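You operate a simulated robot arm through the tools that you are given. There is no shell and no other tool. Be economical: measure what you need, move in short steps, check, and stop when the job is done.

You run a simulated robot arm. Do the job below in one go: nothing can be reset, and whatever is moved stays where it is left.

JOB
Open manifold valve one and let the big white band keg come up to 1 bar.
Fine: lock its coupler; at that pressure shut the valve, then free the coupler; the keg vents, manifold valves two to four and the other big kegs' grips stay; nothing spills.

It is judged by the outcome, as a careful person would: the job done as asked, and still so three seconds after it is handed in. It fails if anything else is knocked over, pushed out of place, dropped, spilled or broken.

ROBOT AND FRAMES
A 6-joint arm with a two-finger parallel gripper on a trunk, on a base that drives. Base frame: it is fixed to the floor where the robot stands at the start and does not move with it; the origin is under the middle of the robot, x ahead of it, y to its left, z up. Units: mm, rad, N and s.
With the tool pointing down near the work surface it reaches from about 320 to 700 mm from the robot's upright axis, wherever it stands. Its first joint turns from -2.897 to 2.897 rad. Places, roughly: big keg with white band [500, -200, 400]; blue coupler grip [1000, -200, 800]; blue valve handle marked four [600, 1200, 1400]; blue valve handle marked one [300, 1200, 800]; blue valve handle marked three [500, 1200, 1200]; blue valve handle marked two [400, 1200, 1000]; gauge of white band keg [700, -200, 800]; green coupler grip [1500, -200, 800]; orange grip of blue band keg [900, -300, 800]; orange grip of green band keg [1300, -300, 800]; orange grip of white band keg [400, -300, 800]; white coupler grip [500, -200, 800]. Payload 4.1 kg.
Tool frame: the origin (TCP) lies between the finger pads and is the grasp point; the fingertips stand 23 mm ahead of it; z points along the fingers, y is the line along which they close. The gripper opens to 94 mm. The fingers are 38 mm wide and 10 mm thick; the gripper's body (54 by 96 mm) begins 39 mm behind the TCP.
Orientation is that of the tool frame in the base frame, as a unit quaternion [w, x, y, z]. With the fingers straight down and closing along the base's y, the tool's x points along the base's -x, its y along +y and its z along -z.

CONTROLS
- The arm moves only by the tool move_arm. Its argument "deltas" is a list that holds one entry, the list of rows, each a list of 7 numbers: the opening, from 0 (shut) to 1 (fully open), then the shift along the base's x, y, z in units of 30 mm (1.0 is 30 mm), then the turn, a rotation vector about the base's x, y, z in units of 4 degrees (1.0 is 4 degrees). In form: [[[jaw, tx, ty, tz, wx, wy, wz], ...]]. A call has 1 to 8 rows; each row shifts and turns the commanded pose from where the row before left it. A call with a number of a shift or a turn outside -1 to 1 is refused whole. A row lasts 0.2 s, in which the tool goes at most 50 mm and 0.15 rad; a call with a longer step from one row to the next is refused whole, and so is a gripper value outside its range. Where a pose cannot be reached the arm comes as near as it can. A force on the tool above 90 N (or 10 N above the force at the start of the call, whichever is more), or a blocked arm, ends the call early, and 0.2 s more pass. Each finger travels about 45 mm/s and halts on what it meets, pressing with about 38 N; the grip force reading is that of the motor and also rises with nothing between the fingers. The clock runs only during rows and for 0.2 s after the last one: add rows that do not move to give the fingers time. The reply holds the time, the measured pose of the TCP, the force on the tool along the base axes, the opening and the grip force, in the units named above and with some noise, with the torque about the TCP (base axes, N m) and any sound that the robot's microphone picked up, and new pictures: "pictures" is both (left out), scene, wrist or none.
- Cameras (640 x 400 px; columns grow to the right, rows downward): "scene" is now at [-2.8, 113.7, 1457.7]; the picture's right is [-0.66, -0.76, 0.00], its down [-0.54, 0.47, -0.70] and it looks along [0.53, -0.46, -0.71] (base axes); focal length 282 px, centre (320, 200). "wrist" rides on the gripper at [86, 16, -75] in the tool frame; the picture's right is [-0.18, 0.98, 0.00], its down [-0.58, -0.11, -0.81] and it looks along [-0.79, -0.15, 0.59] (tool axes); focal length 243 px, centre (320, 200).
- slide_trunk(by): slides the trunk up (or, below 0, down) by that many mm; the arm and the scene camera ride with it, the base frame stays. It gives what a move gives, with no picture.
- roll_base(legs): drives the robot by 1 to 6 legs, each [ahead, turn to the left] in mm and rad, along the robot's own axes; the way and the turn of a leg run together, so that a leg with both is an arc; at most 1500 mm and 3.142 rad a leg. The arm and the cameras ride along, it lands a little off, and it stops where it bumps. It gives what a move gives, and a new picture of the scene camera.
- head_to(pan, tilt): turns the head with the scene camera to pan (to the left, within 2.705 rad either way) and tilt (down, from -0.506 to 1.204), counted from straight ahead of the robot. It gives what a move gives, and a new picture of the scene camera.
- probe_pixels(camera, pixels): for up to 12 pixels [column, row] of the newest picture of that camera ("zoom" is the newest enlarged one), the place [x, y, z] in the base frame of the surface seen there, good to about 2 mm. It takes no simulated time.
- close_up(camera, box): a new picture of the part [left, top, right, bottom] of that camera's present view, enlarged. It takes no simulated time.
- close_job(): hands the job in; it is judged then, once.

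Keep the steps short. Do not move on a guess: measure, check each grasp and each placing, and mend mistakes. In all there are 80 turns and 260 pictures (those below and enlarged ones count). Leave the gripper open and the arm clear of the work at the hand-in unless told otherwise, and finish with a single line.

The tools are called after "Call:" by a JSON object that holds its "api" and its "payload". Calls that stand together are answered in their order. move_arm: Moves the arm, as the interface text tells. Its arguments: {"type":"object","properties":{"deltas":{"type":"array","items":{"type":"array","items":{"type":"array","items":{"type":"number"}}}},"pictures":{"type":"string","enum":["both","scene","wrist","none"]}},"required":["deltas"]} The other tools are called the same way: slide_trunk (by) slides the trunk up or down; roll_base (legs) drives the base; head_to (pan, tilt) turns the head that bears the scene camera; probe_pixels (camera, pixels) gives the place of the surface under pixels of a picture; close_up (camera, box) takes an enlarged picture of a part of a camera's view; close_job () hands the job in.

At the start:

```text
time_s: 0.0
position: [451.6, -49.9, 1113.5]
tool_rot: [0.0, 0.0, 1.0, 0.0]
contact_force: [0.7, 0.1, -0.4]
torque: [0.01, -0.01, 0.04]
width: 94.1
gripper_force: 0.2
trunk travel left (down, up): [-425.0, 165.0]
robot x, y, heading: [2.2, 1.8, -0.003]
head pan, tilt: [-0.714, 0.791]
```

scene: 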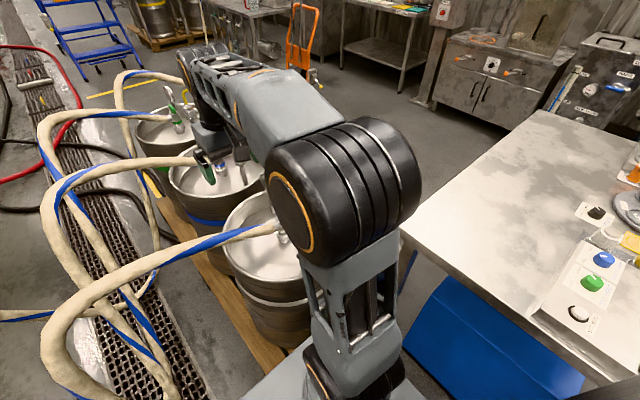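
wrist: 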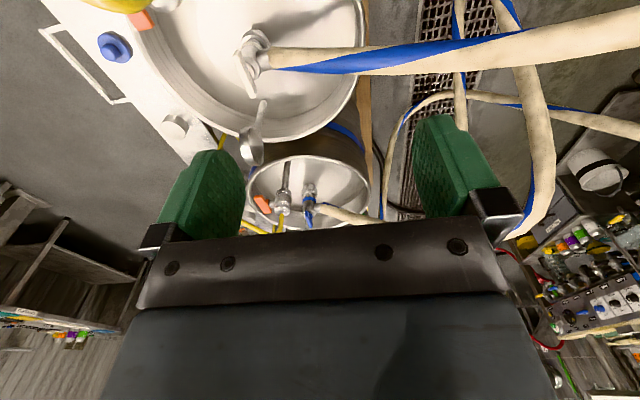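

I see the kegs to the right, partly hidden by the arm. I start by turning the head left toward the manifold, and taking an enlarged wrist view of the white keg.

Call:
{"api": "close_up", "payload": {"camera": "wrist", "box": [40, 0, 440, 250]}}

Call:
{"api": "head_to", "payload": {"pan": 1.2, "tilt": 0.4}}

```text
1.60 times, centred on (240, 125) of wrist
```

zoom: 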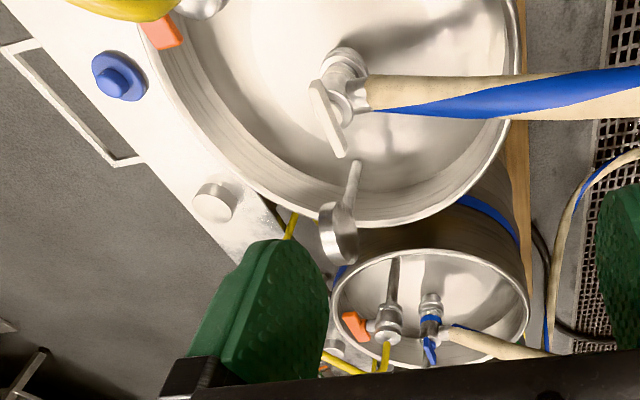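

```text
time_s: 1.9
position: [452.2, -47.5, 1112.4]
tool_rot: [0.0, -0.001, 1.0, 0.0]
contact_force: [-1.0, -0.1, 0.5]
torque: [0.0, 0.0, -0.02]
width: 94.1
gripper_force: 0.0
trunk travel left (down, up): [-425.0, 165.0]
robot x, y, heading: [3.0, 3.7, -0.001]
head pan, tilt: [1.201, 0.4]
```

scene: 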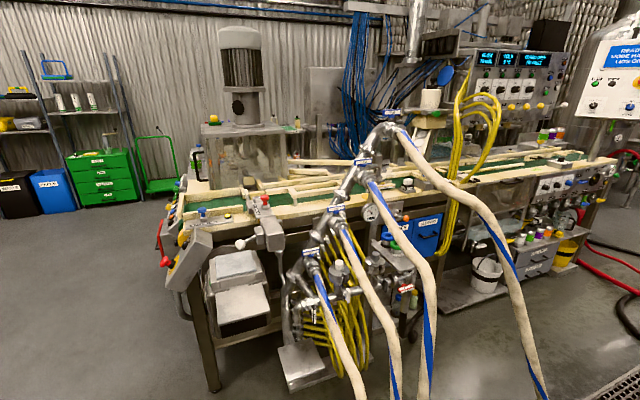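

The manifold is the slanted pipe around (340,210) with four hoses. I enlarge it and probe.

Call:
{"api": "close_up", "payload": {"camera": "scene", "box": [270, 100, 430, 200]}}

Call:
{"api": "close_up", "payload": {"camera": "scene", "box": [260, 190, 420, 290]}}

Call:
{"api": "probe_pixels", "payload": {"camera": "scene", "pixels": [[310, 252], [337, 211], [362, 163], [390, 115], [310, 266], [318, 285], [306, 300], [337, 268], [370, 213], [200, 260], [300, 360]]}}

```text
4.00 times, centred on (350, 150) of scene
```

zoom: 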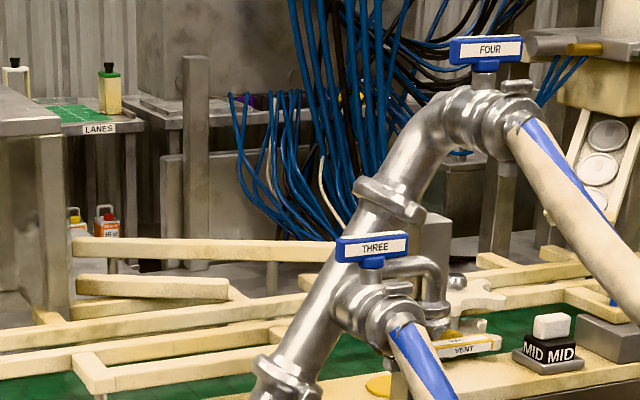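

```text
4.00 times, centred on (340, 240) of scene
```

zoom: 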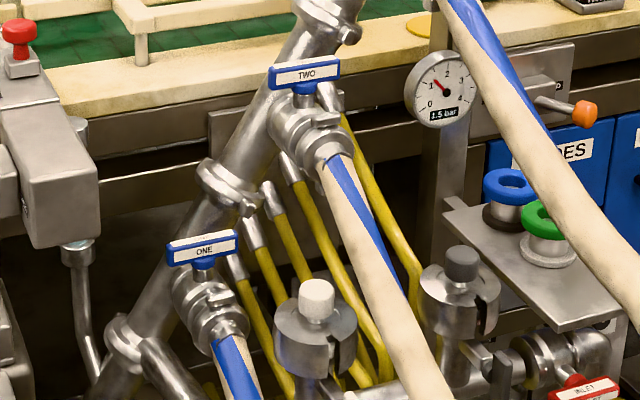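

```text
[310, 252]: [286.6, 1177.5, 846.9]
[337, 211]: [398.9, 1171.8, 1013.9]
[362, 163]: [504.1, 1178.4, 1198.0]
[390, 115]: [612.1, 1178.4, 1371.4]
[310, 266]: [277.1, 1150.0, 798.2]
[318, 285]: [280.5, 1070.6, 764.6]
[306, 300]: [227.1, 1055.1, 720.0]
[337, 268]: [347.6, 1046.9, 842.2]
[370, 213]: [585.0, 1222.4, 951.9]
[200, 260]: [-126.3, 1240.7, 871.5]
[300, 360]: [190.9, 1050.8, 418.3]
```

Handle ONE lies across its hose (shut). I measure it more finely.

Call:
{"api": "close_up", "payload": {"camera": "scene", "box": [294, 236, 334, 286]}}

Call:
{"api": "head_to", "payload": {"pan": -0.45, "tilt": 0.95}}

```text
8.00 times, centred on (314, 261) of scene
```

zoom: 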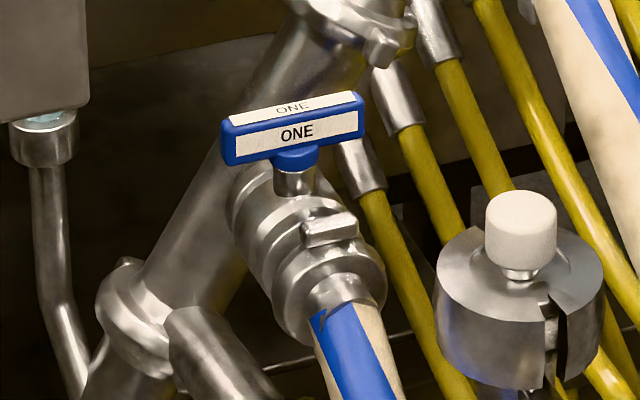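

```text
time_s: 3.6
position: [451.6, -48.6, 1113.1]
tool_rot: [0.0, 0.0, 1.0, 0.001]
contact_force: [-0.2, -0.3, -0.8]
torque: [-0.01, -0.01, -0.01]
width: 94.0
gripper_force: 0.0
trunk travel left (down, up): [-425.0, 165.0]
robot x, y, heading: [-1.7, -4.5, 0.002]
head pan, tilt: [-0.45, 0.949]
```

scene: 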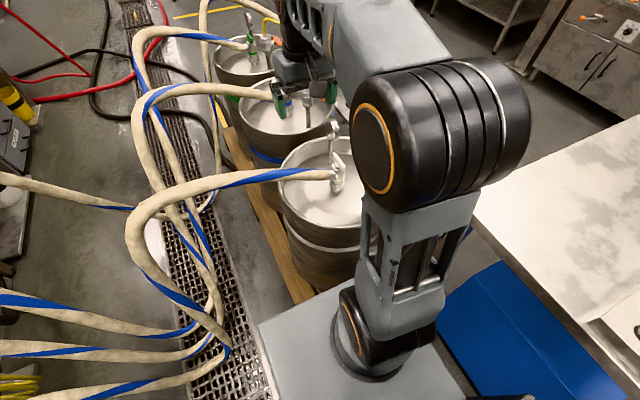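

Now I enlarge the white keg top.

Call:
{"api": "close_up", "payload": {"camera": "scene", "box": [260, 90, 388, 250]}}

Call:
{"api": "probe_pixels", "payload": {"camera": "scene", "pixels": [[337, 175], [337, 160], [333, 130], [300, 172], [320, 210], [285, 170], [215, 185], [140, 240], [230, 350], [60, 340], [400, 370], [300, 330]]}}

```text
2.50 times, centred on (324, 170) of scene
```

zoom: 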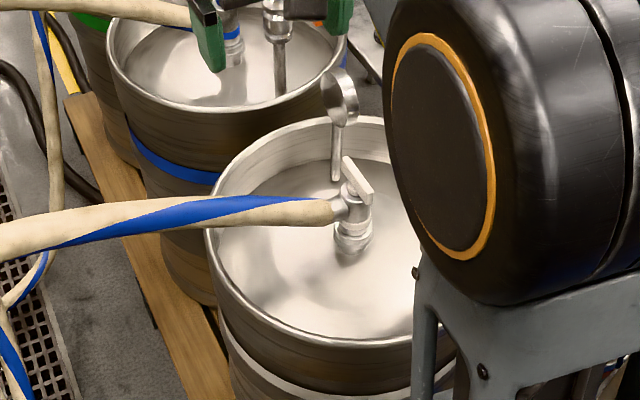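

```text
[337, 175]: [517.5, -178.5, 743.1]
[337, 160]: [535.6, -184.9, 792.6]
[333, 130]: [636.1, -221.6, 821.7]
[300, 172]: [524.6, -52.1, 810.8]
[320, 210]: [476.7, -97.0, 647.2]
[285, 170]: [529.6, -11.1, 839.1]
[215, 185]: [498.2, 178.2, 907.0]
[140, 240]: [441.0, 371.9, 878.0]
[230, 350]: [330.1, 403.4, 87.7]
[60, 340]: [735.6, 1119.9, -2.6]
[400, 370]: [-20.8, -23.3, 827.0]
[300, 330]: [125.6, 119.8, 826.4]
```

Call:
{"api": "close_up", "payload": {"camera": "scene", "box": [312, 140, 360, 200]}}

Call:
{"api": "close_up", "payload": {"camera": "wrist", "box": [200, 0, 360, 100]}}

Call:
{"api": "probe_pixels", "payload": {"camera": "wrist", "pixels": [[253, 37], [237, 56], [251, 94], [244, 75], [250, 60], [270, 58], [250, 148], [264, 105], [175, 126], [140, 22], [160, 95], [115, 45]]}}

```text
6.67 times, centred on (336, 170) of scene
```

zoom: 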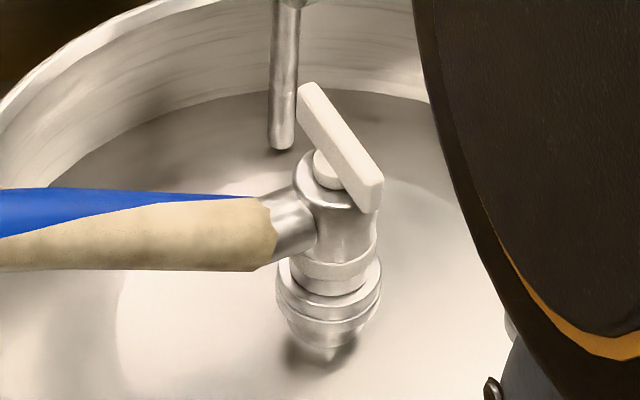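

```text
4.00 times, centred on (280, 50) of wrist
```

zoom: 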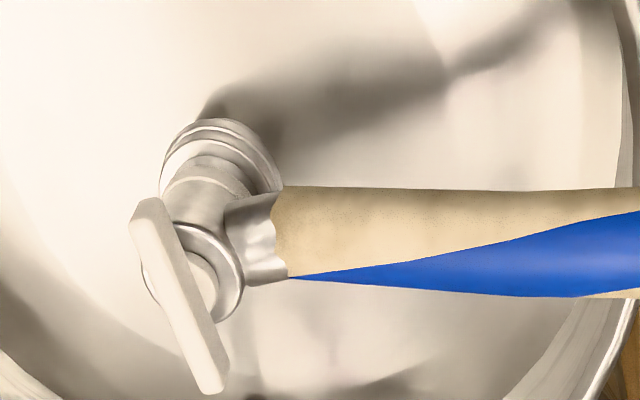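

```text
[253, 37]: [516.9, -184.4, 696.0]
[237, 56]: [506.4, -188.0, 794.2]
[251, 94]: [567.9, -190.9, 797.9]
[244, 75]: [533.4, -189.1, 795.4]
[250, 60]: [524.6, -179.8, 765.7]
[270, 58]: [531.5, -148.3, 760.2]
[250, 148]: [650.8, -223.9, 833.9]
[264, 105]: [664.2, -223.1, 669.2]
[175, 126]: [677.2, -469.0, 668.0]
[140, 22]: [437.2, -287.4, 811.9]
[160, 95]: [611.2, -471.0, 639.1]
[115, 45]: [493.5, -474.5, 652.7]
```

Call:
{"api": "probe_pixels", "payload": {"camera": "zoom", "pixels": [[150, 205], [138, 225], [160, 225], [212, 385], [226, 360], [180, 300], [200, 330], [205, 270], [160, 290], [228, 290], [175, 250], [262, 225]]}}

Call:
{"api": "close_up", "payload": {"camera": "wrist", "box": [230, 140, 390, 240]}}

```text
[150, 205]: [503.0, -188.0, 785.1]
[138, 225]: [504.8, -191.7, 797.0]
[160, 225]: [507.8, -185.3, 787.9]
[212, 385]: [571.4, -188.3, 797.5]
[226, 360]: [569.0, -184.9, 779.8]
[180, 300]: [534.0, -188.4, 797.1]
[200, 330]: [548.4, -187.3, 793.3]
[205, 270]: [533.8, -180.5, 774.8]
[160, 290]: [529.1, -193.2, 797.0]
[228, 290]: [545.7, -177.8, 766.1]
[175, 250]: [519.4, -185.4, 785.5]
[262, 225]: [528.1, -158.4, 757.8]
```

```text
4.00 times, centred on (310, 190) of wrist
```

zoom: 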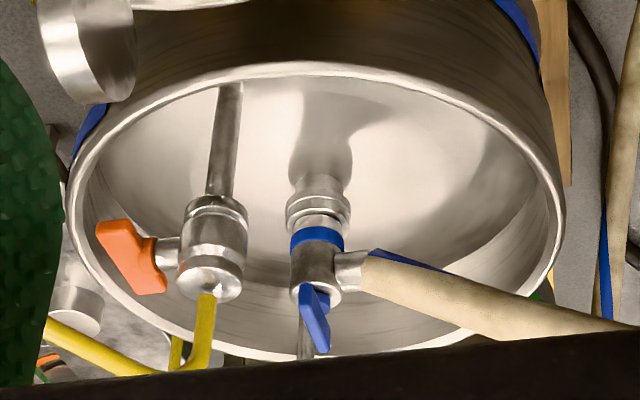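

White coupler T-handle: x 502–573, y≈-189, top z≈797, vertical stem. I check the gauge and the surroundings above (yellow hose).

Call:
{"api": "probe_pixels", "payload": {"camera": "wrist", "pixels": [[110, 3], [140, 8], [170, 3], [200, 3], [245, 130], [255, 160]]}}

Call:
{"api": "close_up", "payload": {"camera": "scene", "box": [316, 104, 356, 164]}}

Call:
{"api": "head_to", "payload": {"pan": 0.9, "tilt": 0.9}}

```text
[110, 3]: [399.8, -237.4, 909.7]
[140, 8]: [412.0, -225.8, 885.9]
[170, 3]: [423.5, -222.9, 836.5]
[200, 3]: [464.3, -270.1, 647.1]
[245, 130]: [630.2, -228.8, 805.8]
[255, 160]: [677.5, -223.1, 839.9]
```

```text
6.67 times, centred on (336, 134) of scene
```

zoom: 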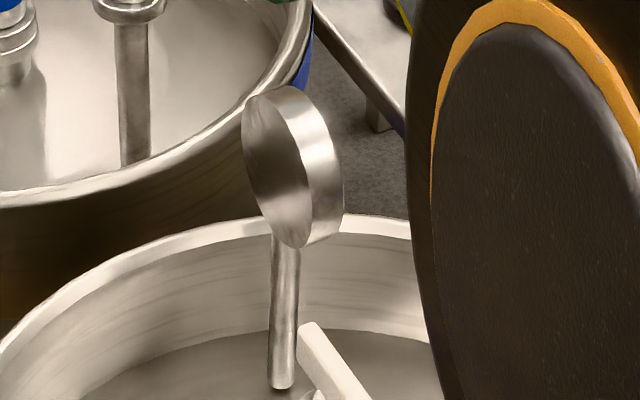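

```text
time_s: 5.1
position: [452.1, -48.5, 1114.0]
tool_rot: [0.0, 0.0, 1.0, 0.0]
contact_force: [0.5, 0.5, -0.1]
torque: [-0.02, -0.02, -0.01]
width: 93.8
gripper_force: 0.1
trunk travel left (down, up): [-425.0, 165.0]
robot x, y, heading: [-0.6, 0.8, -0.0]
head pan, tilt: [0.901, 0.901]
```

scene: 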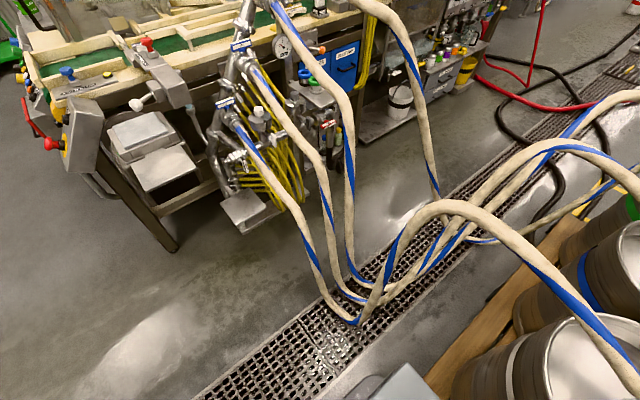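

The gauge shows its back to this side (face toward -y). I look at the panel displays and the way for the hoses.

Call:
{"api": "head_to", "payload": {"pan": 0.75, "tilt": 0.2}}

Call:
{"api": "close_up", "payload": {"camera": "scene", "box": [200, 60, 440, 210]}}

```text
time_s: 6.2
position: [451.8, -49.1, 1113.4]
tool_rot: [0.0, 0.0, 1.0, 0.0]
contact_force: [0.7, 0.0, -0.6]
torque: [0.03, -0.01, 0.01]
width: 94.0
gripper_force: 0.0
trunk travel left (down, up): [-425.0, 165.0]
robot x, y, heading: [2.3, 3.4, 0.0]
head pan, tilt: [0.75, 0.201]
```

scene: 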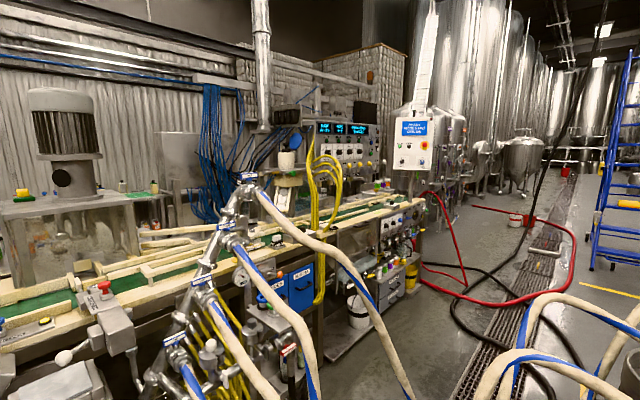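

```text
2.67 times, centred on (320, 135) of scene
```

zoom: 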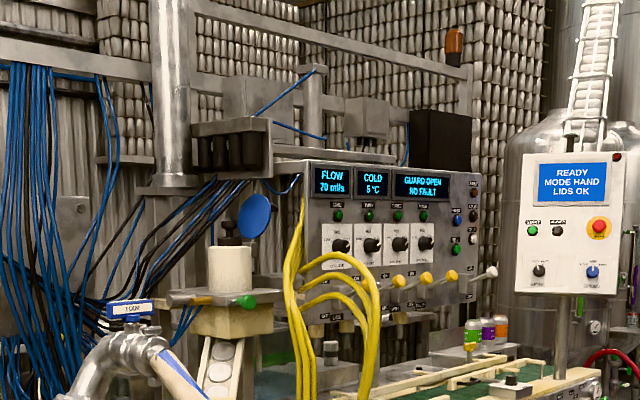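

Plan: gripper to a 33 mm opening, over the white handle centre (537,-189), stopping high at z≈980 first.

Call:
{"api": "move_arm", "payload": {"deltas": [[[0.35, 0.94, -0.93, -0.8, 0, 0, 0], [0.35, 0.94, -0.93, -0.8, 0, 0, 0], [0.35, 0.94, -0.93, -0.8, 0, 0, 0], [0.35, 0, -0.93, -1, 0, 0, 0], [0.35, 0, -0.93, -1, 0, 0, 0], [0.35, 0, 0, 0, 0, 0, 0]]], "pictures": "wrist"}}

```text
time_s: 7.5
position: [536.3, -190.2, 981.7]
tool_rot: [0.0, 0.0, 1.0, -0.001]
contact_force: [-0.7, -0.3, 0.9]
torque: [0.01, -0.01, -0.01]
width: 32.9
gripper_force: 0.1
trunk travel left (down, up): [-425.0, 165.0]
robot x, y, heading: [2.6, -5.2, 0.005]
head pan, tilt: [0.75, 0.201]
```

wrist: 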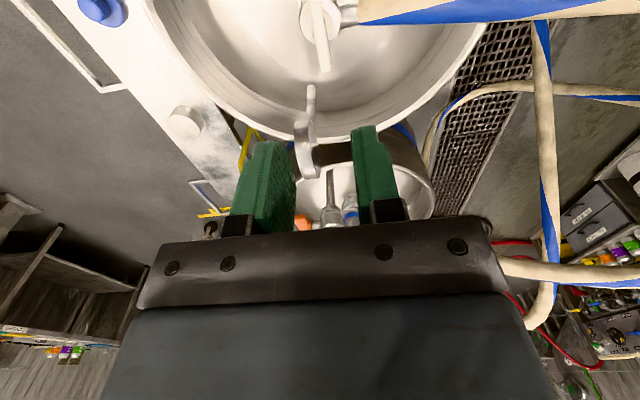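

Call:
{"api": "probe_pixels", "payload": {"camera": "wrist", "pixels": [[308, 8], [314, 20], [321, 45], [325, 68], [303, 130], [312, 165], [305, 150], [320, 35]]}}

Call:
{"api": "close_up", "payload": {"camera": "wrist", "box": [270, 0, 398, 80]}}

```text
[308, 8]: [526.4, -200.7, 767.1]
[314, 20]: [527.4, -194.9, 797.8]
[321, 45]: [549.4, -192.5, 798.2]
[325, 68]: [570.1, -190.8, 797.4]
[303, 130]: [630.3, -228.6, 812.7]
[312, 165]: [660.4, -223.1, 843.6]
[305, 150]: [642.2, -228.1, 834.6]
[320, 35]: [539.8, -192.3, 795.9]
```

```text
5.00 times, centred on (334, 40) of wrist
```

zoom: 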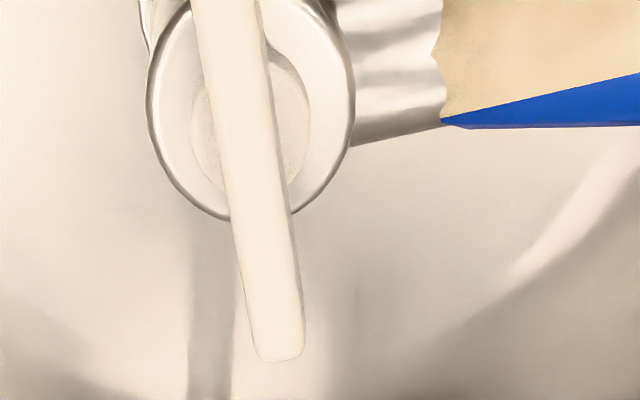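

Finding the stem centre from the post rim.

Call:
{"api": "probe_pixels", "payload": {"camera": "zoom", "pixels": [[152, 100], [345, 95], [225, 212], [200, 110], [305, 120], [230, 60], [262, 60], [255, 355], [300, 345], [205, 10], [262, 10], [270, 200]]}}

```text
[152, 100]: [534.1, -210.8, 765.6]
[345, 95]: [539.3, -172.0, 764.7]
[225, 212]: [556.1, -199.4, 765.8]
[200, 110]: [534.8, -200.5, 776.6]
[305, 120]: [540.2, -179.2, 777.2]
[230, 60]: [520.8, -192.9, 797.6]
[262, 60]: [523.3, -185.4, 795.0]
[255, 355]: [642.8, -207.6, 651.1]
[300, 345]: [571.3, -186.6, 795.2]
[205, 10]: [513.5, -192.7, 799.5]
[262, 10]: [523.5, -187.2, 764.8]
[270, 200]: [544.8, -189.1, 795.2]
```

Stem centre ≈ (538,-191), hub top at 777, bar 779–797. Descend to TCP z≈803 so the tips sit at 780, then close.

Call:
{"api": "move_arm", "payload": {"deltas": [[[0.35, 0.03, 0, -1, 0, 0, 0], [0.35, 0, 0, -1, 0, 0, 0], [0.35, 0, 0, -1, 0, 0, 0], [0.35, 0, 0, -1, 0, 0, 0], [0.35, 0, 0, -1, 0, 0, 0], [0.35, 0, 0, -0.95, 0, 0, 0], [0.35, 0, 0, 0, 0, 0, 0]]], "pictures": "wrist"}}

Call:
{"api": "head_to", "payload": {"pan": -0.4, "tilt": 0.9}}

```text
time_s: 9.2
position: [537.7, -188.9, 801.4]
tool_rot: [0.0, 0.0, 1.0, -0.001]
contact_force: [0.2, 0.0, 0.1]
torque: [-0.01, 0.0, -0.01]
width: 33.0
gripper_force: 0.1
trunk travel left (down, up): [-425.0, 165.0]
robot x, y, heading: [-2.7, 1.1, -0.003]
head pan, tilt: [0.75, 0.201]
```

wrist: 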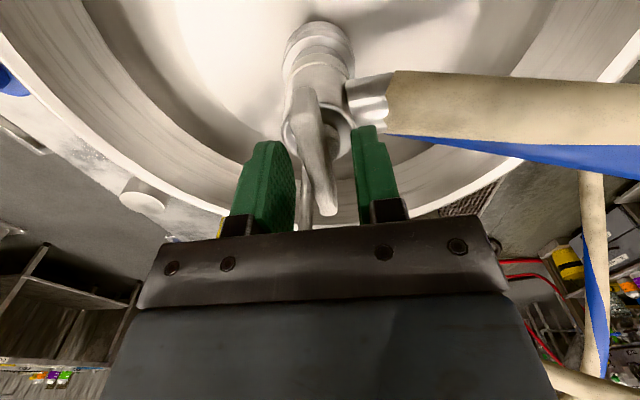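

```text
time_s: 10.5
position: [537.6, -188.9, 803.4]
tool_rot: [0.0, 0.001, 1.0, 0.001]
contact_force: [-1.1, 0.0, 0.9]
torque: [0.02, -0.02, -0.04]
width: 32.8
gripper_force: 0.0
trunk travel left (down, up): [-425.0, 165.0]
robot x, y, heading: [1.1, 2.2, 0.003]
head pan, tilt: [-0.4, 0.901]
```

scene: 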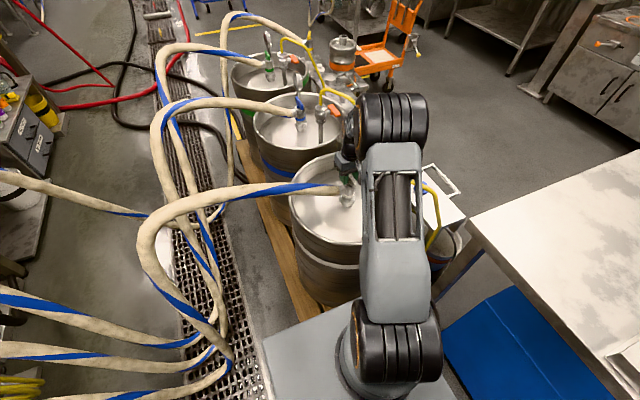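

The bar is between the pads. Close on it.

Call:
{"api": "move_arm", "payload": {"deltas": [[[0.35, 0, -0.06, 0, 0, 0, 0], [0, 0, 0, 0, 0, 0, 0], [0, 0, 0, 0, 0, 0, 0], [0, 0, 0, 0, 0, 0, 0]]], "pictures": "wrist"}}

Call:
{"api": "close_up", "payload": {"camera": "scene", "box": [220, 20, 380, 120]}}

```text
time_s: 11.5
position: [537.3, -190.5, 803.1]
tool_rot: [0.0, 0.0, 1.0, 0.0]
contact_force: [-0.7, 2.1, 0.4]
torque: [0.04, -0.08, 0.04]
width: 10.6
gripper_force: 37.8
trunk travel left (down, up): [-425.0, 165.0]
robot x, y, heading: [1.3, -1.5, 0.001]
head pan, tilt: [-0.4, 0.901]
```

wrist: 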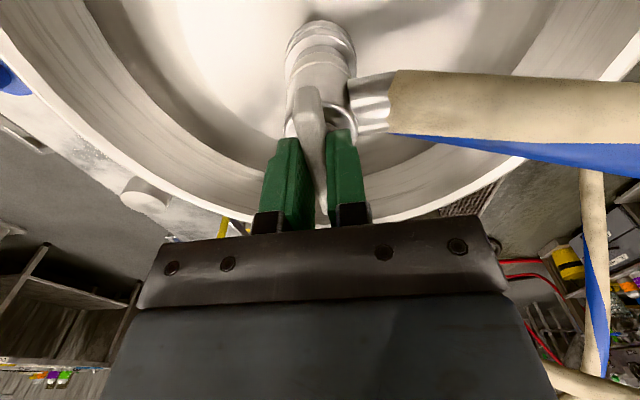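

```text
4.00 times, centred on (300, 70) of scene
```

zoom: 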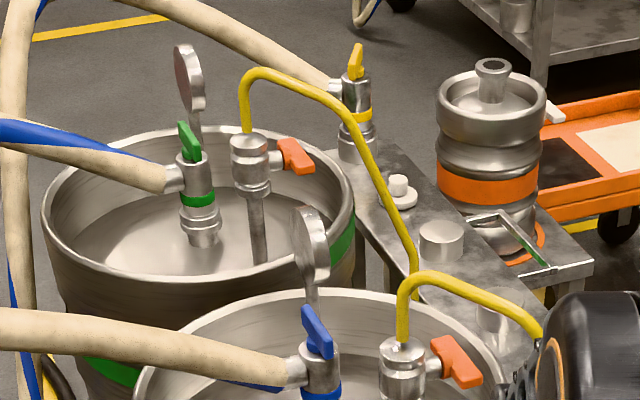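

Gripped (10.6 mm). Test turn 8° counter-clockwise, reading the torque.

Call:
{"api": "move_arm", "payload": {"deltas": [[[0, 0, 0, 0, 0, 0, 1], [0, 0, 0, 0, 0, 0, 1], [0, 0, 0, 0, 0, 0, 0]]], "pictures": "none"}}

```text
time_s: 12.3
position: [537.1, -189.6, 802.9]
tool_rot: [0.0, -0.07, 0.998, 0.0]
contact_force: [0.8, -0.8, 0.0]
torque: [0.0, 0.0, -0.14]
width: 10.8
gripper_force: 37.8
trunk travel left (down, up): [-425.0, 165.0]
robot x, y, heading: [2.8, -1.0, 0.0]
head pan, tilt: [-0.4, 0.901]
```

Only light torque; the handle seems to follow. Continue to 40°.

Call:
{"api": "move_arm", "payload": {"deltas": [[[0, 0, 0, 0, 0, 0, 1], [0, 0, 0, 0, 0, 0, 1], [0, 0, 0, 0, 0, 0, 1], [0, 0, 0, 0, 0, 0, 1], [0, 0, 0, 0, 0, 0, 1], [0, 0, 0, 0, 0, 0, 1], [0, 0, 0, 0, 0, 0, 1], [0, 0, 0, 0, 0, 0, 1]]], "pictures": "wrist"}}

```text
time_s: 14.1
position: [538.3, -190.5, 803.0]
tool_rot: [0.0, -0.343, 0.939, 0.0]
contact_force: [1.8, 0.3, 0.2]
torque: [0.05, -0.09, -0.1]
width: 10.6
gripper_force: 38.1
trunk travel left (down, up): [-425.0, 165.0]
robot x, y, heading: [0.3, 1.1, -0.001]
head pan, tilt: [-0.4, 0.901]
```

wrist: 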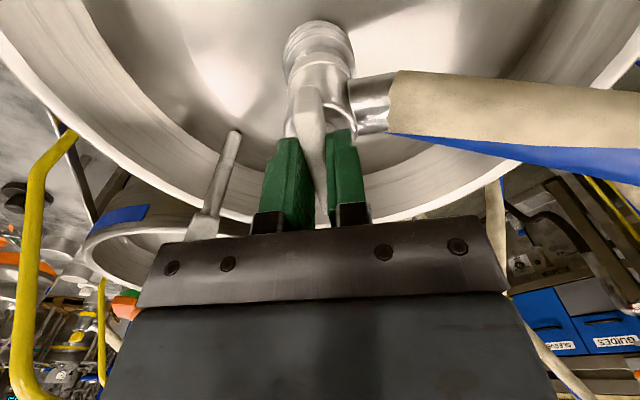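

The hose nozzle seems to turn with the handle — I check in the scene view.

Call:
{"api": "close_up", "payload": {"camera": "scene", "box": [280, 130, 408, 250]}}

Call:
{"api": "close_up", "payload": {"camera": "wrist", "box": [240, 10, 432, 130]}}

```text
3.33 times, centred on (344, 190) of scene
```

zoom: 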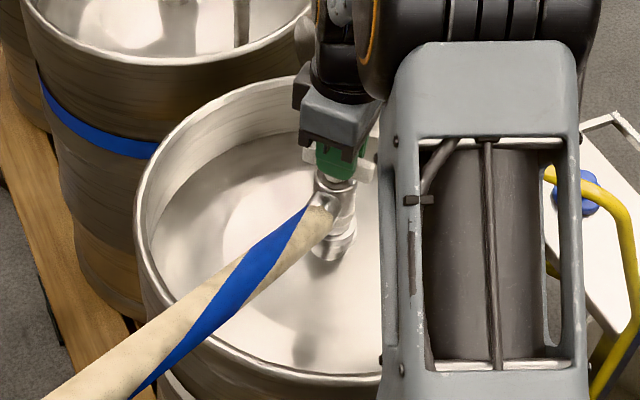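

```text
3.33 times, centred on (336, 70) of wrist
```

zoom: 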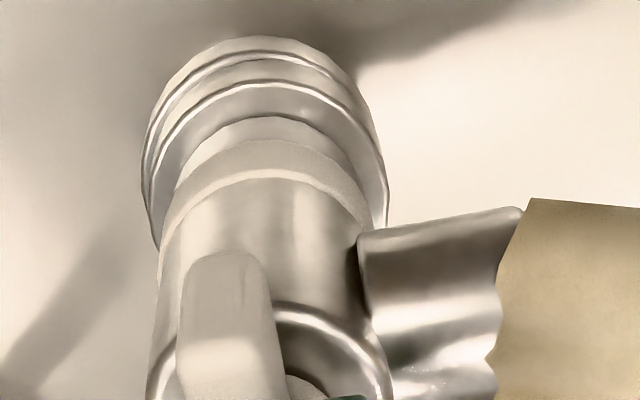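

The whole coupler head swivels with the hose – a twist coupler. Torque is still light; continue by 20° watching the torque for a stop.

Call:
{"api": "move_arm", "payload": {"deltas": [[[0, 0, 0, 0, 0, 0, 1], [0, 0, 0, 0, 0, 0, 1], [0, 0, 0, 0, 0, 0, 1], [0, 0, 0, 0, 0, 0, 1], [0, 0, 0, 0, 0, 0, 1], [0, 0, 0, 0, 0, 0, 0]]], "pictures": "both"}}

```text
time_s: 15.5
position: [537.7, -191.0, 801.5]
tool_rot: [0.0, -0.5, 0.866, 0.001]
contact_force: [-1.2, -1.2, 3.3]
torque: [-0.18, 0.12, -0.12]
width: 10.7
gripper_force: 38.1
trunk travel left (down, up): [-425.0, 165.0]
robot x, y, heading: [0.4, 0.5, 0.001]
head pan, tilt: [-0.4, 0.901]
```

scene: 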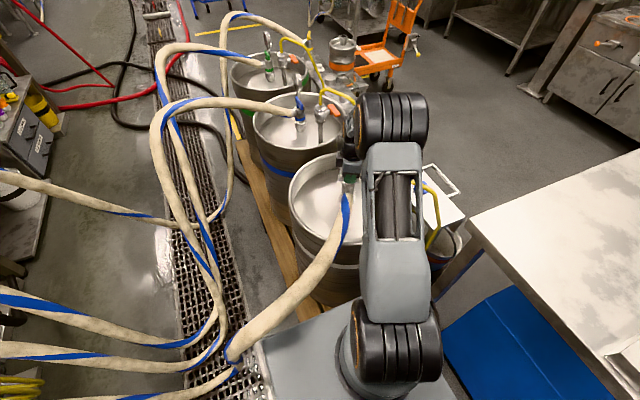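
wrist: 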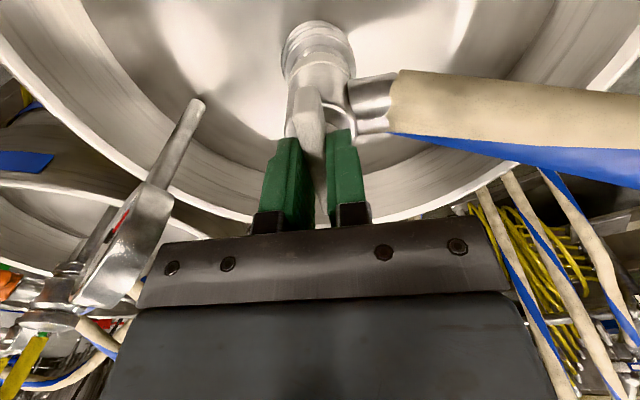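

Call:
{"api": "close_up", "payload": {"camera": "wrist", "box": [270, 10, 398, 90]}}

Call:
{"api": "close_up", "payload": {"camera": "wrist", "box": [60, 170, 188, 310]}}

Call:
{"api": "close_up", "payload": {"camera": "scene", "box": [216, 150, 376, 400]}}

```text
5.00 times, centred on (334, 50) of wrist
```

zoom: 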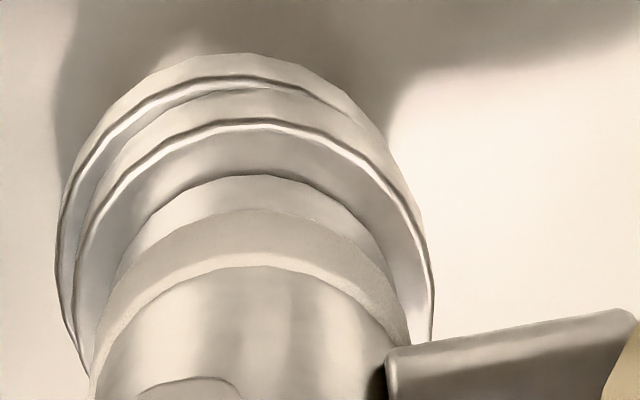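

```text
2.86 times, centred on (124, 240) of wrist
```

zoom: 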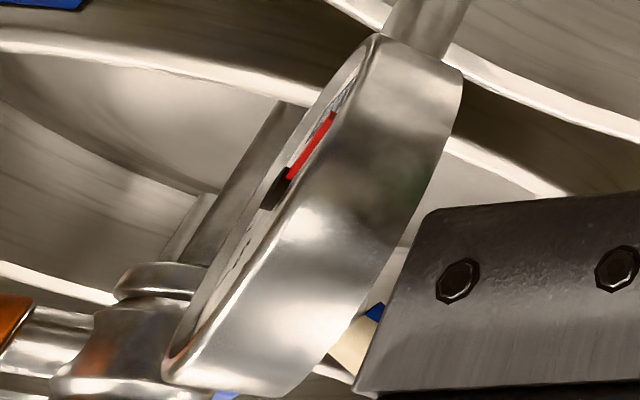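

```text
1.60 times, centred on (296, 275) of scene
```

zoom: 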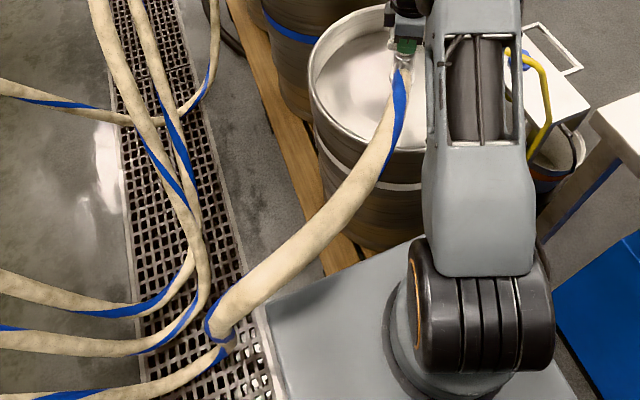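

No stop yet (torque -0.12). Continue by 20° more.

Call:
{"api": "move_arm", "payload": {"deltas": [[[0, 0, 0, 0, 0, 0, 1], [0, 0, 0, 0, 0, 0, 1], [0, 0, 0, 0, 0, 0, 1], [0, 0, 0, 0, 0, 0, 1], [0, 0, 0, 0, 0, 0, 1], [0, 0, 0, 0, 0, 0, 0]]], "pictures": "both"}}

```text
time_s: 16.9
position: [537.2, -189.7, 803.7]
tool_rot: [0.0, -0.643, 0.766, -0.001]
contact_force: [-1.1, -0.2, 2.0]
torque: [0.06, 0.01, -0.1]
width: 10.8
gripper_force: 37.7
trunk travel left (down, up): [-425.0, 165.0]
robot x, y, heading: [1.6, 1.6, 0.002]
head pan, tilt: [-0.4, 0.901]
```

scene: 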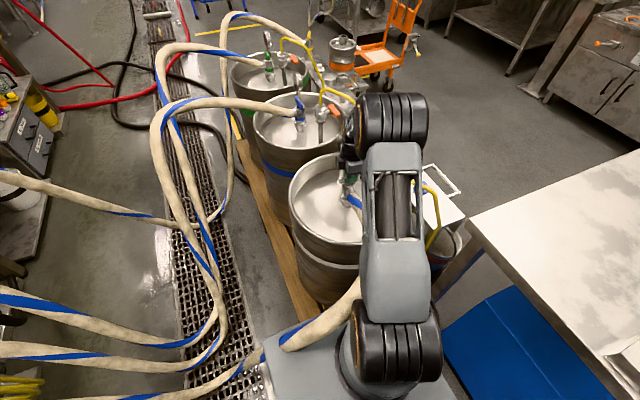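
wrist: 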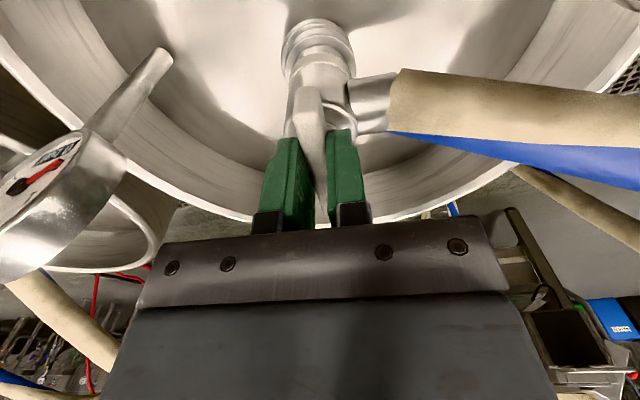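

At 80°; torque still small. 12° more to look for the end stop at 90°.

Call:
{"api": "move_arm", "payload": {"deltas": [[[0, 0, 0, 0, 0, 0, 1], [0, 0, 0, 0, 0, 0, 1], [0, 0, 0, 0, 0, 0, 1], [0, 0, 0, 0, 0, 0, 0]]], "pictures": "none"}}

Call:
{"api": "close_up", "payload": {"camera": "wrist", "box": [0, 80, 160, 290]}}

```text
time_s: 17.9
position: [538.0, -190.4, 803.5]
tool_rot: [0.001, 0.72, -0.694, -0.001]
contact_force: [1.1, 2.2, 3.2]
torque: [0.34, -0.03, -0.09]
width: 10.8
gripper_force: 37.9
trunk travel left (down, up): [-425.0, 165.0]
robot x, y, heading: [0.3, 1.0, -0.001]
head pan, tilt: [-0.4, 0.901]
```

```text
1.90 times, centred on (80, 185) of wrist
```

zoom: 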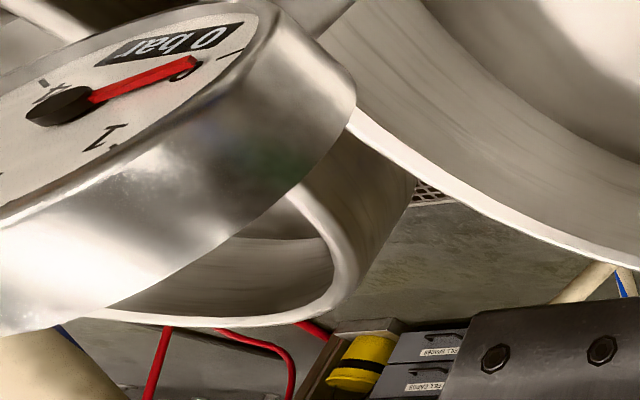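

Gauge shows 0 bar. I check for a stop with 8° more.

Call:
{"api": "move_arm", "payload": {"deltas": [[[0, 0, 0, 0, 0, 0, 1], [0, 0, 0, 0, 0, 0, 1], [0, 0, 0, 0, 0, 0, 0]]], "pictures": "wrist"}}

```text
time_s: 18.7
position: [536.4, -190.9, 802.9]
tool_rot: [0.0, 0.766, -0.643, 0.0]
contact_force: [-0.3, 1.6, 2.4]
torque: [0.14, 0.0, -0.13]
width: 10.7
gripper_force: 37.9
trunk travel left (down, up): [-425.0, 165.0]
robot x, y, heading: [0.9, -2.2, 0.002]
head pan, tilt: [-0.4, 0.901]
```

wrist: 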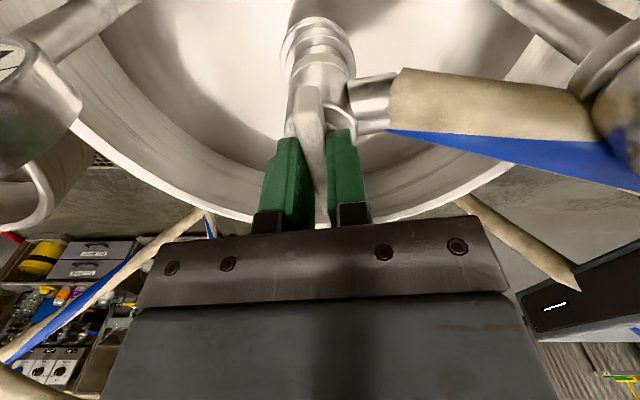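

No stop in this direction; it spins freely. I turn back clockwise, in three runs, watching torque and sound.

Call:
{"api": "move_arm", "payload": {"deltas": [[[0, 0, 0, 0, 0, 0, -1], [0, 0, 0, 0, 0, 0, -1], [0, 0, 0, 0, 0, 0, -1], [0, 0, 0, 0, 0, 0, -1], [0, 0, 0, 0, 0, 0, -1], [0, 0, 0, 0, 0, 0, -1], [0, 0, 0, 0, 0, 0, -1], [0, 0, 0, 0, 0, 0, -1]]], "pictures": "wrist"}}

```text
time_s: 20.5
position: [537.1, -190.8, 801.6]
tool_rot: [0.0, -0.558, 0.83, 0.0]
contact_force: [-6.3, 2.6, 0.6]
torque: [-0.09, 0.24, 0.03]
width: 10.6
gripper_force: 37.9
trunk travel left (down, up): [-425.0, 165.0]
robot x, y, heading: [0.5, -1.9, -0.003]
head pan, tilt: [-0.4, 0.901]
```

wrist: 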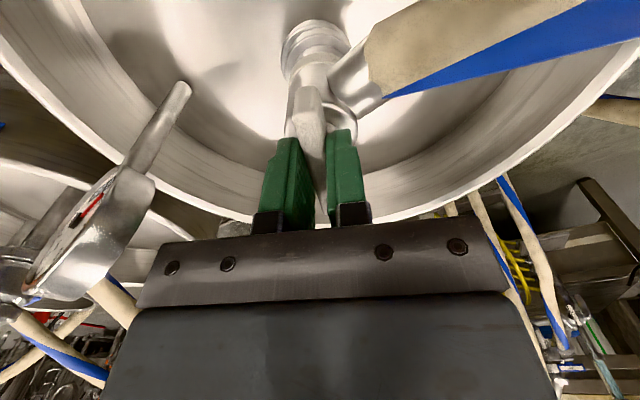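

Now the handle turns relative to the head (≈32° so far) while the head stays: clockwise is the handle's travel. Continue clockwise, watching for the stop.

Call:
{"api": "move_arm", "payload": {"deltas": [[[0, 0, 0, 0, 0, 0, -1], [0, 0, 0, 0, 0, 0, -1], [0, 0, 0, 0, 0, 0, -1], [0, 0, 0, 0, 0, 0, -1], [0, 0, 0, 0, 0, 0, -1], [0, 0, 0, 0, 0, 0, -1], [0, 0, 0, 0, 0, 0, -1], [0, 0, 0, 0, 0, 0, -1]]], "pictures": "wrist"}}

```text
time_s: 22.3
position: [536.1, -189.4, 802.8]
tool_rot: [-0.001, -0.308, 0.951, 0.0]
contact_force: [-14.3, 6.6, -0.3]
torque: [-0.48, 1.1, 0.07]
width: 10.6
gripper_force: 38.3
trunk travel left (down, up): [-425.0, 165.0]
robot x, y, heading: [0.7, -5.1, -0.002]
head pan, tilt: [-0.4, 0.901]
```

wrist: 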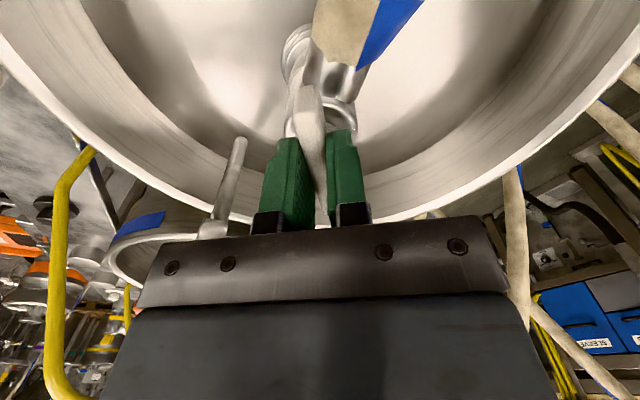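

Side force grows (-14 N) and the hose is close under the camera. I stop, release the handle and rise to look; the head should first be swung back to its original direction.

Call:
{"api": "move_arm", "payload": {"deltas": [[[0.35, 0, 0, 0, 0, 0, 0], [0.35, 0, 0, 0, 0, 0, 0], [0.35, 0, 0, 0.7, 0, 0, 0], [0.35, 0, 0, 1, 0, 0, 0], [0.35, 0, 0, 1, 0, 0, 0], [0.35, 0, 0, 1, 0, 0, 0], [0.35, 0, 0, 1, 0, 0, 0], [0.35, 0, 0, 0, 0, 0, 0]]], "pictures": "both"}}

```text
time_s: 24.1
position: [536.7, -190.4, 944.7]
tool_rot: [0.0, -0.31, 0.951, 0.0]
contact_force: [0.6, 0.6, -0.7]
torque: [-0.03, -0.04, -0.01]
width: 32.7
gripper_force: 0.2
trunk travel left (down, up): [-425.0, 165.0]
robot x, y, heading: [-2.0, 2.2, -0.003]
head pan, tilt: [-0.4, 0.901]
```

scene: 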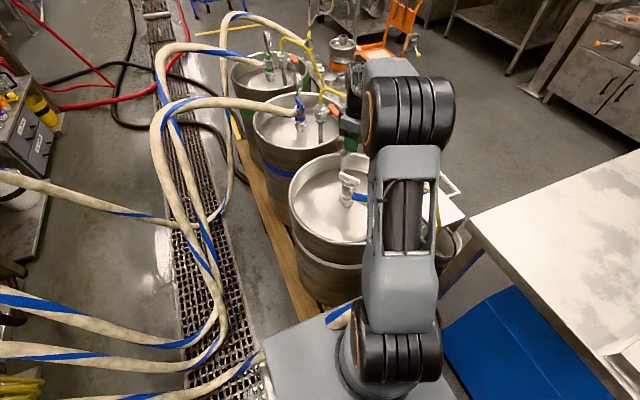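
wrist: 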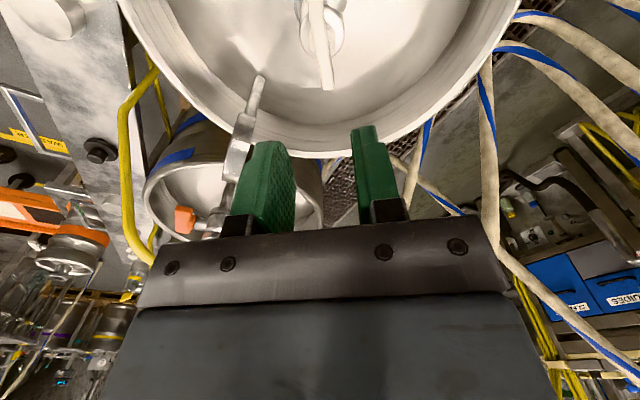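

Call:
{"api": "close_up", "payload": {"camera": "scene", "box": [320, 160, 384, 240]}}

Call:
{"api": "probe_pixels", "payload": {"camera": "zoom", "pixels": [[240, 140], [320, 150], [240, 110], [290, 180], [330, 180], [350, 190], [345, 175], [310, 200], [240, 200], [350, 205]]}}

```text
5.00 times, centred on (352, 200) of scene
```

zoom: 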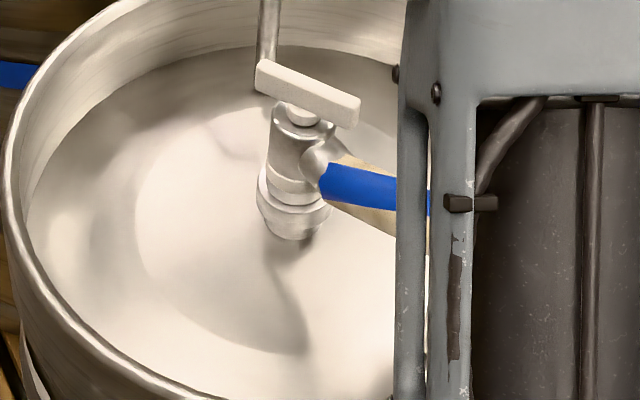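

```text
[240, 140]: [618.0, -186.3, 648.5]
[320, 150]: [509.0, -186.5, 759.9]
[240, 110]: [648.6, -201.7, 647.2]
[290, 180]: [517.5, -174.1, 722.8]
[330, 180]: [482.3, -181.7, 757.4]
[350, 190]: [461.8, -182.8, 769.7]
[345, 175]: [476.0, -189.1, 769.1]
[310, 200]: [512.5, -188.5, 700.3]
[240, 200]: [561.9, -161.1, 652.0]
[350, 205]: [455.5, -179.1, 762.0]
```

The handle has turned 64° relative to the head; the head is still swung 100°, with the hose toward -x. I'll grip the head's body below the handle (post Ø39 at z 748–765, fingers straddling the bar) and swing it back. First turn the tool 12° clockwise, open to 60 mm, go down to z≈775.

Call:
{"api": "move_arm", "payload": {"deltas": [[[0.64, 0.03, 0, -1, 0, 0, -1], [0.64, 0, 0, -1, 0, 0, -1], [0.64, 0, 0, -1, 0, 0, -1], [0.64, 0, 0, -1, 0, 0, 0], [0.64, 0, 0, -0.9, 0, 0, 0], [0.64, 0, 0, -0.7, 0, 0, 0], [0.64, 0, 0, 0, 0, 0, 0]]], "pictures": "both"}}

```text
time_s: 25.7
position: [538.7, -190.7, 775.5]
tool_rot: [0.0, -0.208, 0.978, 0.0]
contact_force: [-0.8, -0.5, 0.1]
torque: [0.0, 0.02, -0.01]
width: 60.2
gripper_force: 0.0
trunk travel left (down, up): [-425.0, 165.0]
robot x, y, heading: [1.1, -0.4, 0.002]
head pan, tilt: [-0.4, 0.901]
```

scene: 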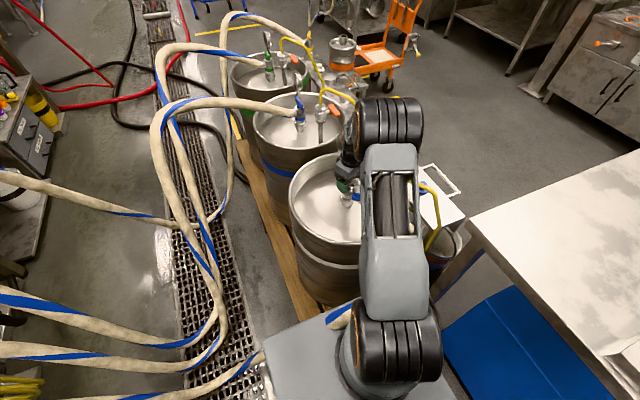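
wrist: 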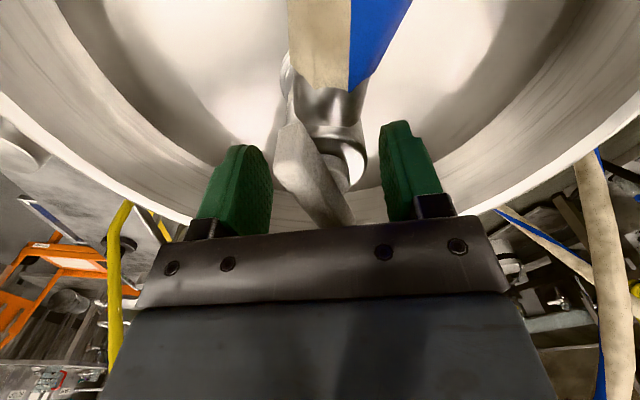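

Fingers straddle the head well. Lower 5 mm and close on the body.

Call:
{"api": "move_arm", "payload": {"deltas": [[[0.64, 0, 0, -0.17, 0, 0, 0], [0.3, 0, 0, 0, 0, 0, 0], [0.3, 0, 0, 0, 0, 0, 0], [0.3, 0, 0, 0, 0, 0, 0]]], "pictures": "wrist"}}

```text
time_s: 26.7
position: [537.6, -188.8, 771.0]
tool_rot: [-0.001, -0.208, 0.978, 0.0]
contact_force: [-4.9, 12.4, 2.0]
torque: [0.77, 0.27, 0.19]
width: 42.8
gripper_force: 38.2
trunk travel left (down, up): [-425.0, 165.0]
robot x, y, heading: [-0.3, -2.5, 0.003]
head pan, tilt: [-0.4, 0.901]
```

wrist: 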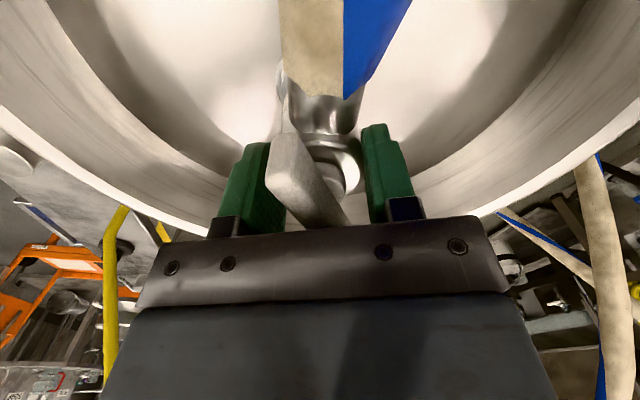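

Grip 42.8 mm with a 12 N sideways push; I recentre by +4 mm in y, -1 in x.

Call:
{"api": "move_arm", "payload": {"deltas": [[[0.3, -0.05, 0.12, 0, 0, 0, 0], [0.3, 0, 0, 0, 0, 0, 0]]], "pictures": "none"}}

Call:
{"api": "close_up", "payload": {"camera": "wrist", "box": [220, 60, 444, 240]}}

```text
time_s: 27.3
position: [537.5, -187.8, 771.4]
tool_rot: [0.0, -0.207, 0.978, 0.0]
contact_force: [3.1, -9.5, 0.5]
torque: [-0.4, 0.92, 0.25]
width: 42.5
gripper_force: 38.1
trunk travel left (down, up): [-425.0, 165.0]
robot x, y, heading: [1.6, 3.7, 0.001]
head pan, tilt: [-0.4, 0.901]
```

```text
2.22 times, centred on (332, 150) of wrist
```

zoom: 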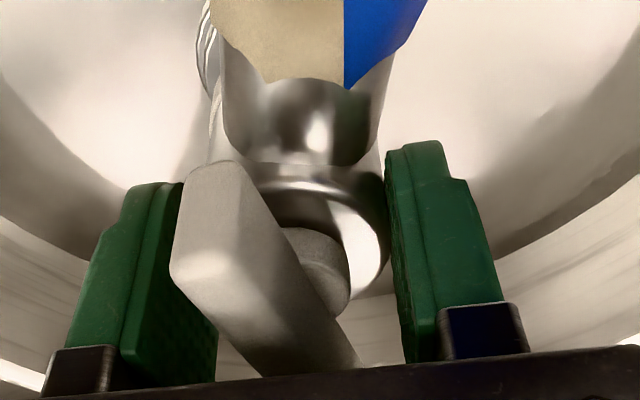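

Now -9.5 N; shift back 2 mm, then turn 12° clockwise as a test.

Call:
{"api": "move_arm", "payload": {"deltas": [[[0.3, 0, -0.06, 0, 0, 0, 0], [0.3, 0, 0, 0, 0, 0, -1], [0.3, 0, 0, 0, 0, 0, -1], [0.3, 0, 0, 0, 0, 0, -1], [0.3, 0, 0, 0, 0, 0, 0]]], "pictures": "wrist"}}

```text
time_s: 28.5
position: [537.3, -188.2, 771.0]
tool_rot: [0.0, -0.103, 0.995, 0.0]
contact_force: [1.4, 0.3, 5.0]
torque: [0.17, 0.13, 0.18]
width: 42.2
gripper_force: 37.8
trunk travel left (down, up): [-425.0, 165.0]
robot x, y, heading: [2.5, -0.9, 0.004]
head pan, tilt: [-0.4, 0.901]
```

wrist: 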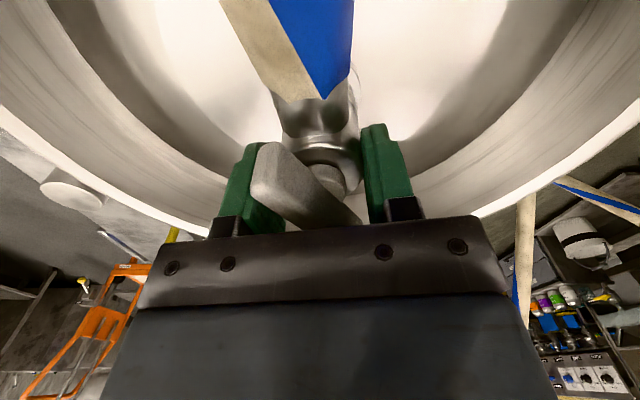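

The head did not follow (fingers slipped). I'll instead take the hose stub itself just outside the head. Open, rise, shift to above the stub at (488,-199).

Call:
{"api": "move_arm", "payload": {"deltas": [[[0.64, 0, 0, 0, 0, 0, 0], [0.64, 0, 0, 0, 0, 0, 0], [0.64, 0, 0, 1, 0, 0, 0], [0.64, 0, 0, 1, 0, 0, 0], [0.64, 0, 0, 0.6, 0, 0, 0], [0.64, -0.8, -0.2, 0, 0, 0, 0], [0.64, -0.83, -0.17, 0, 0, 0, -0.5], [0.64, 0, 0, 0, 0, 0, 0]]], "pictures": "both"}}

```text
time_s: 30.3
position: [487.0, -200.3, 849.3]
tool_rot: [0.0, -0.086, 0.996, 0.0]
contact_force: [-0.1, -0.9, -0.2]
torque: [-0.03, -0.01, 0.02]
width: 60.0
gripper_force: 0.1
trunk travel left (down, up): [-425.0, 165.0]
robot x, y, heading: [1.5, -0.4, -0.0]
head pan, tilt: [-0.4, 0.901]
```

scene: 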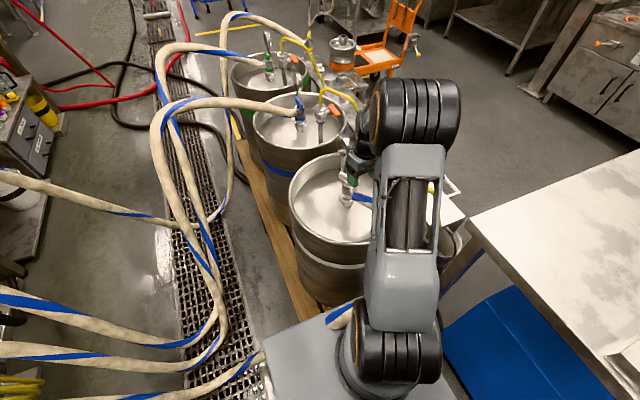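
wrist: 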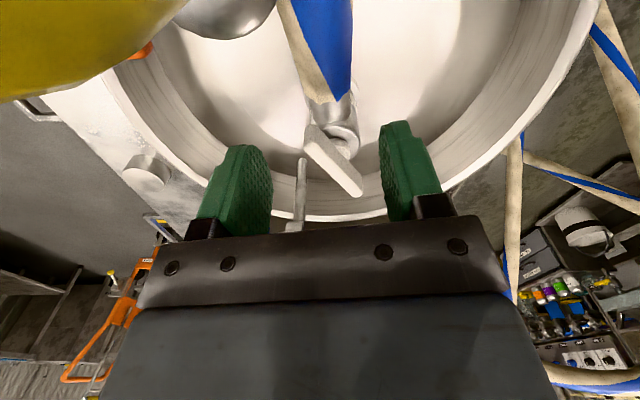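

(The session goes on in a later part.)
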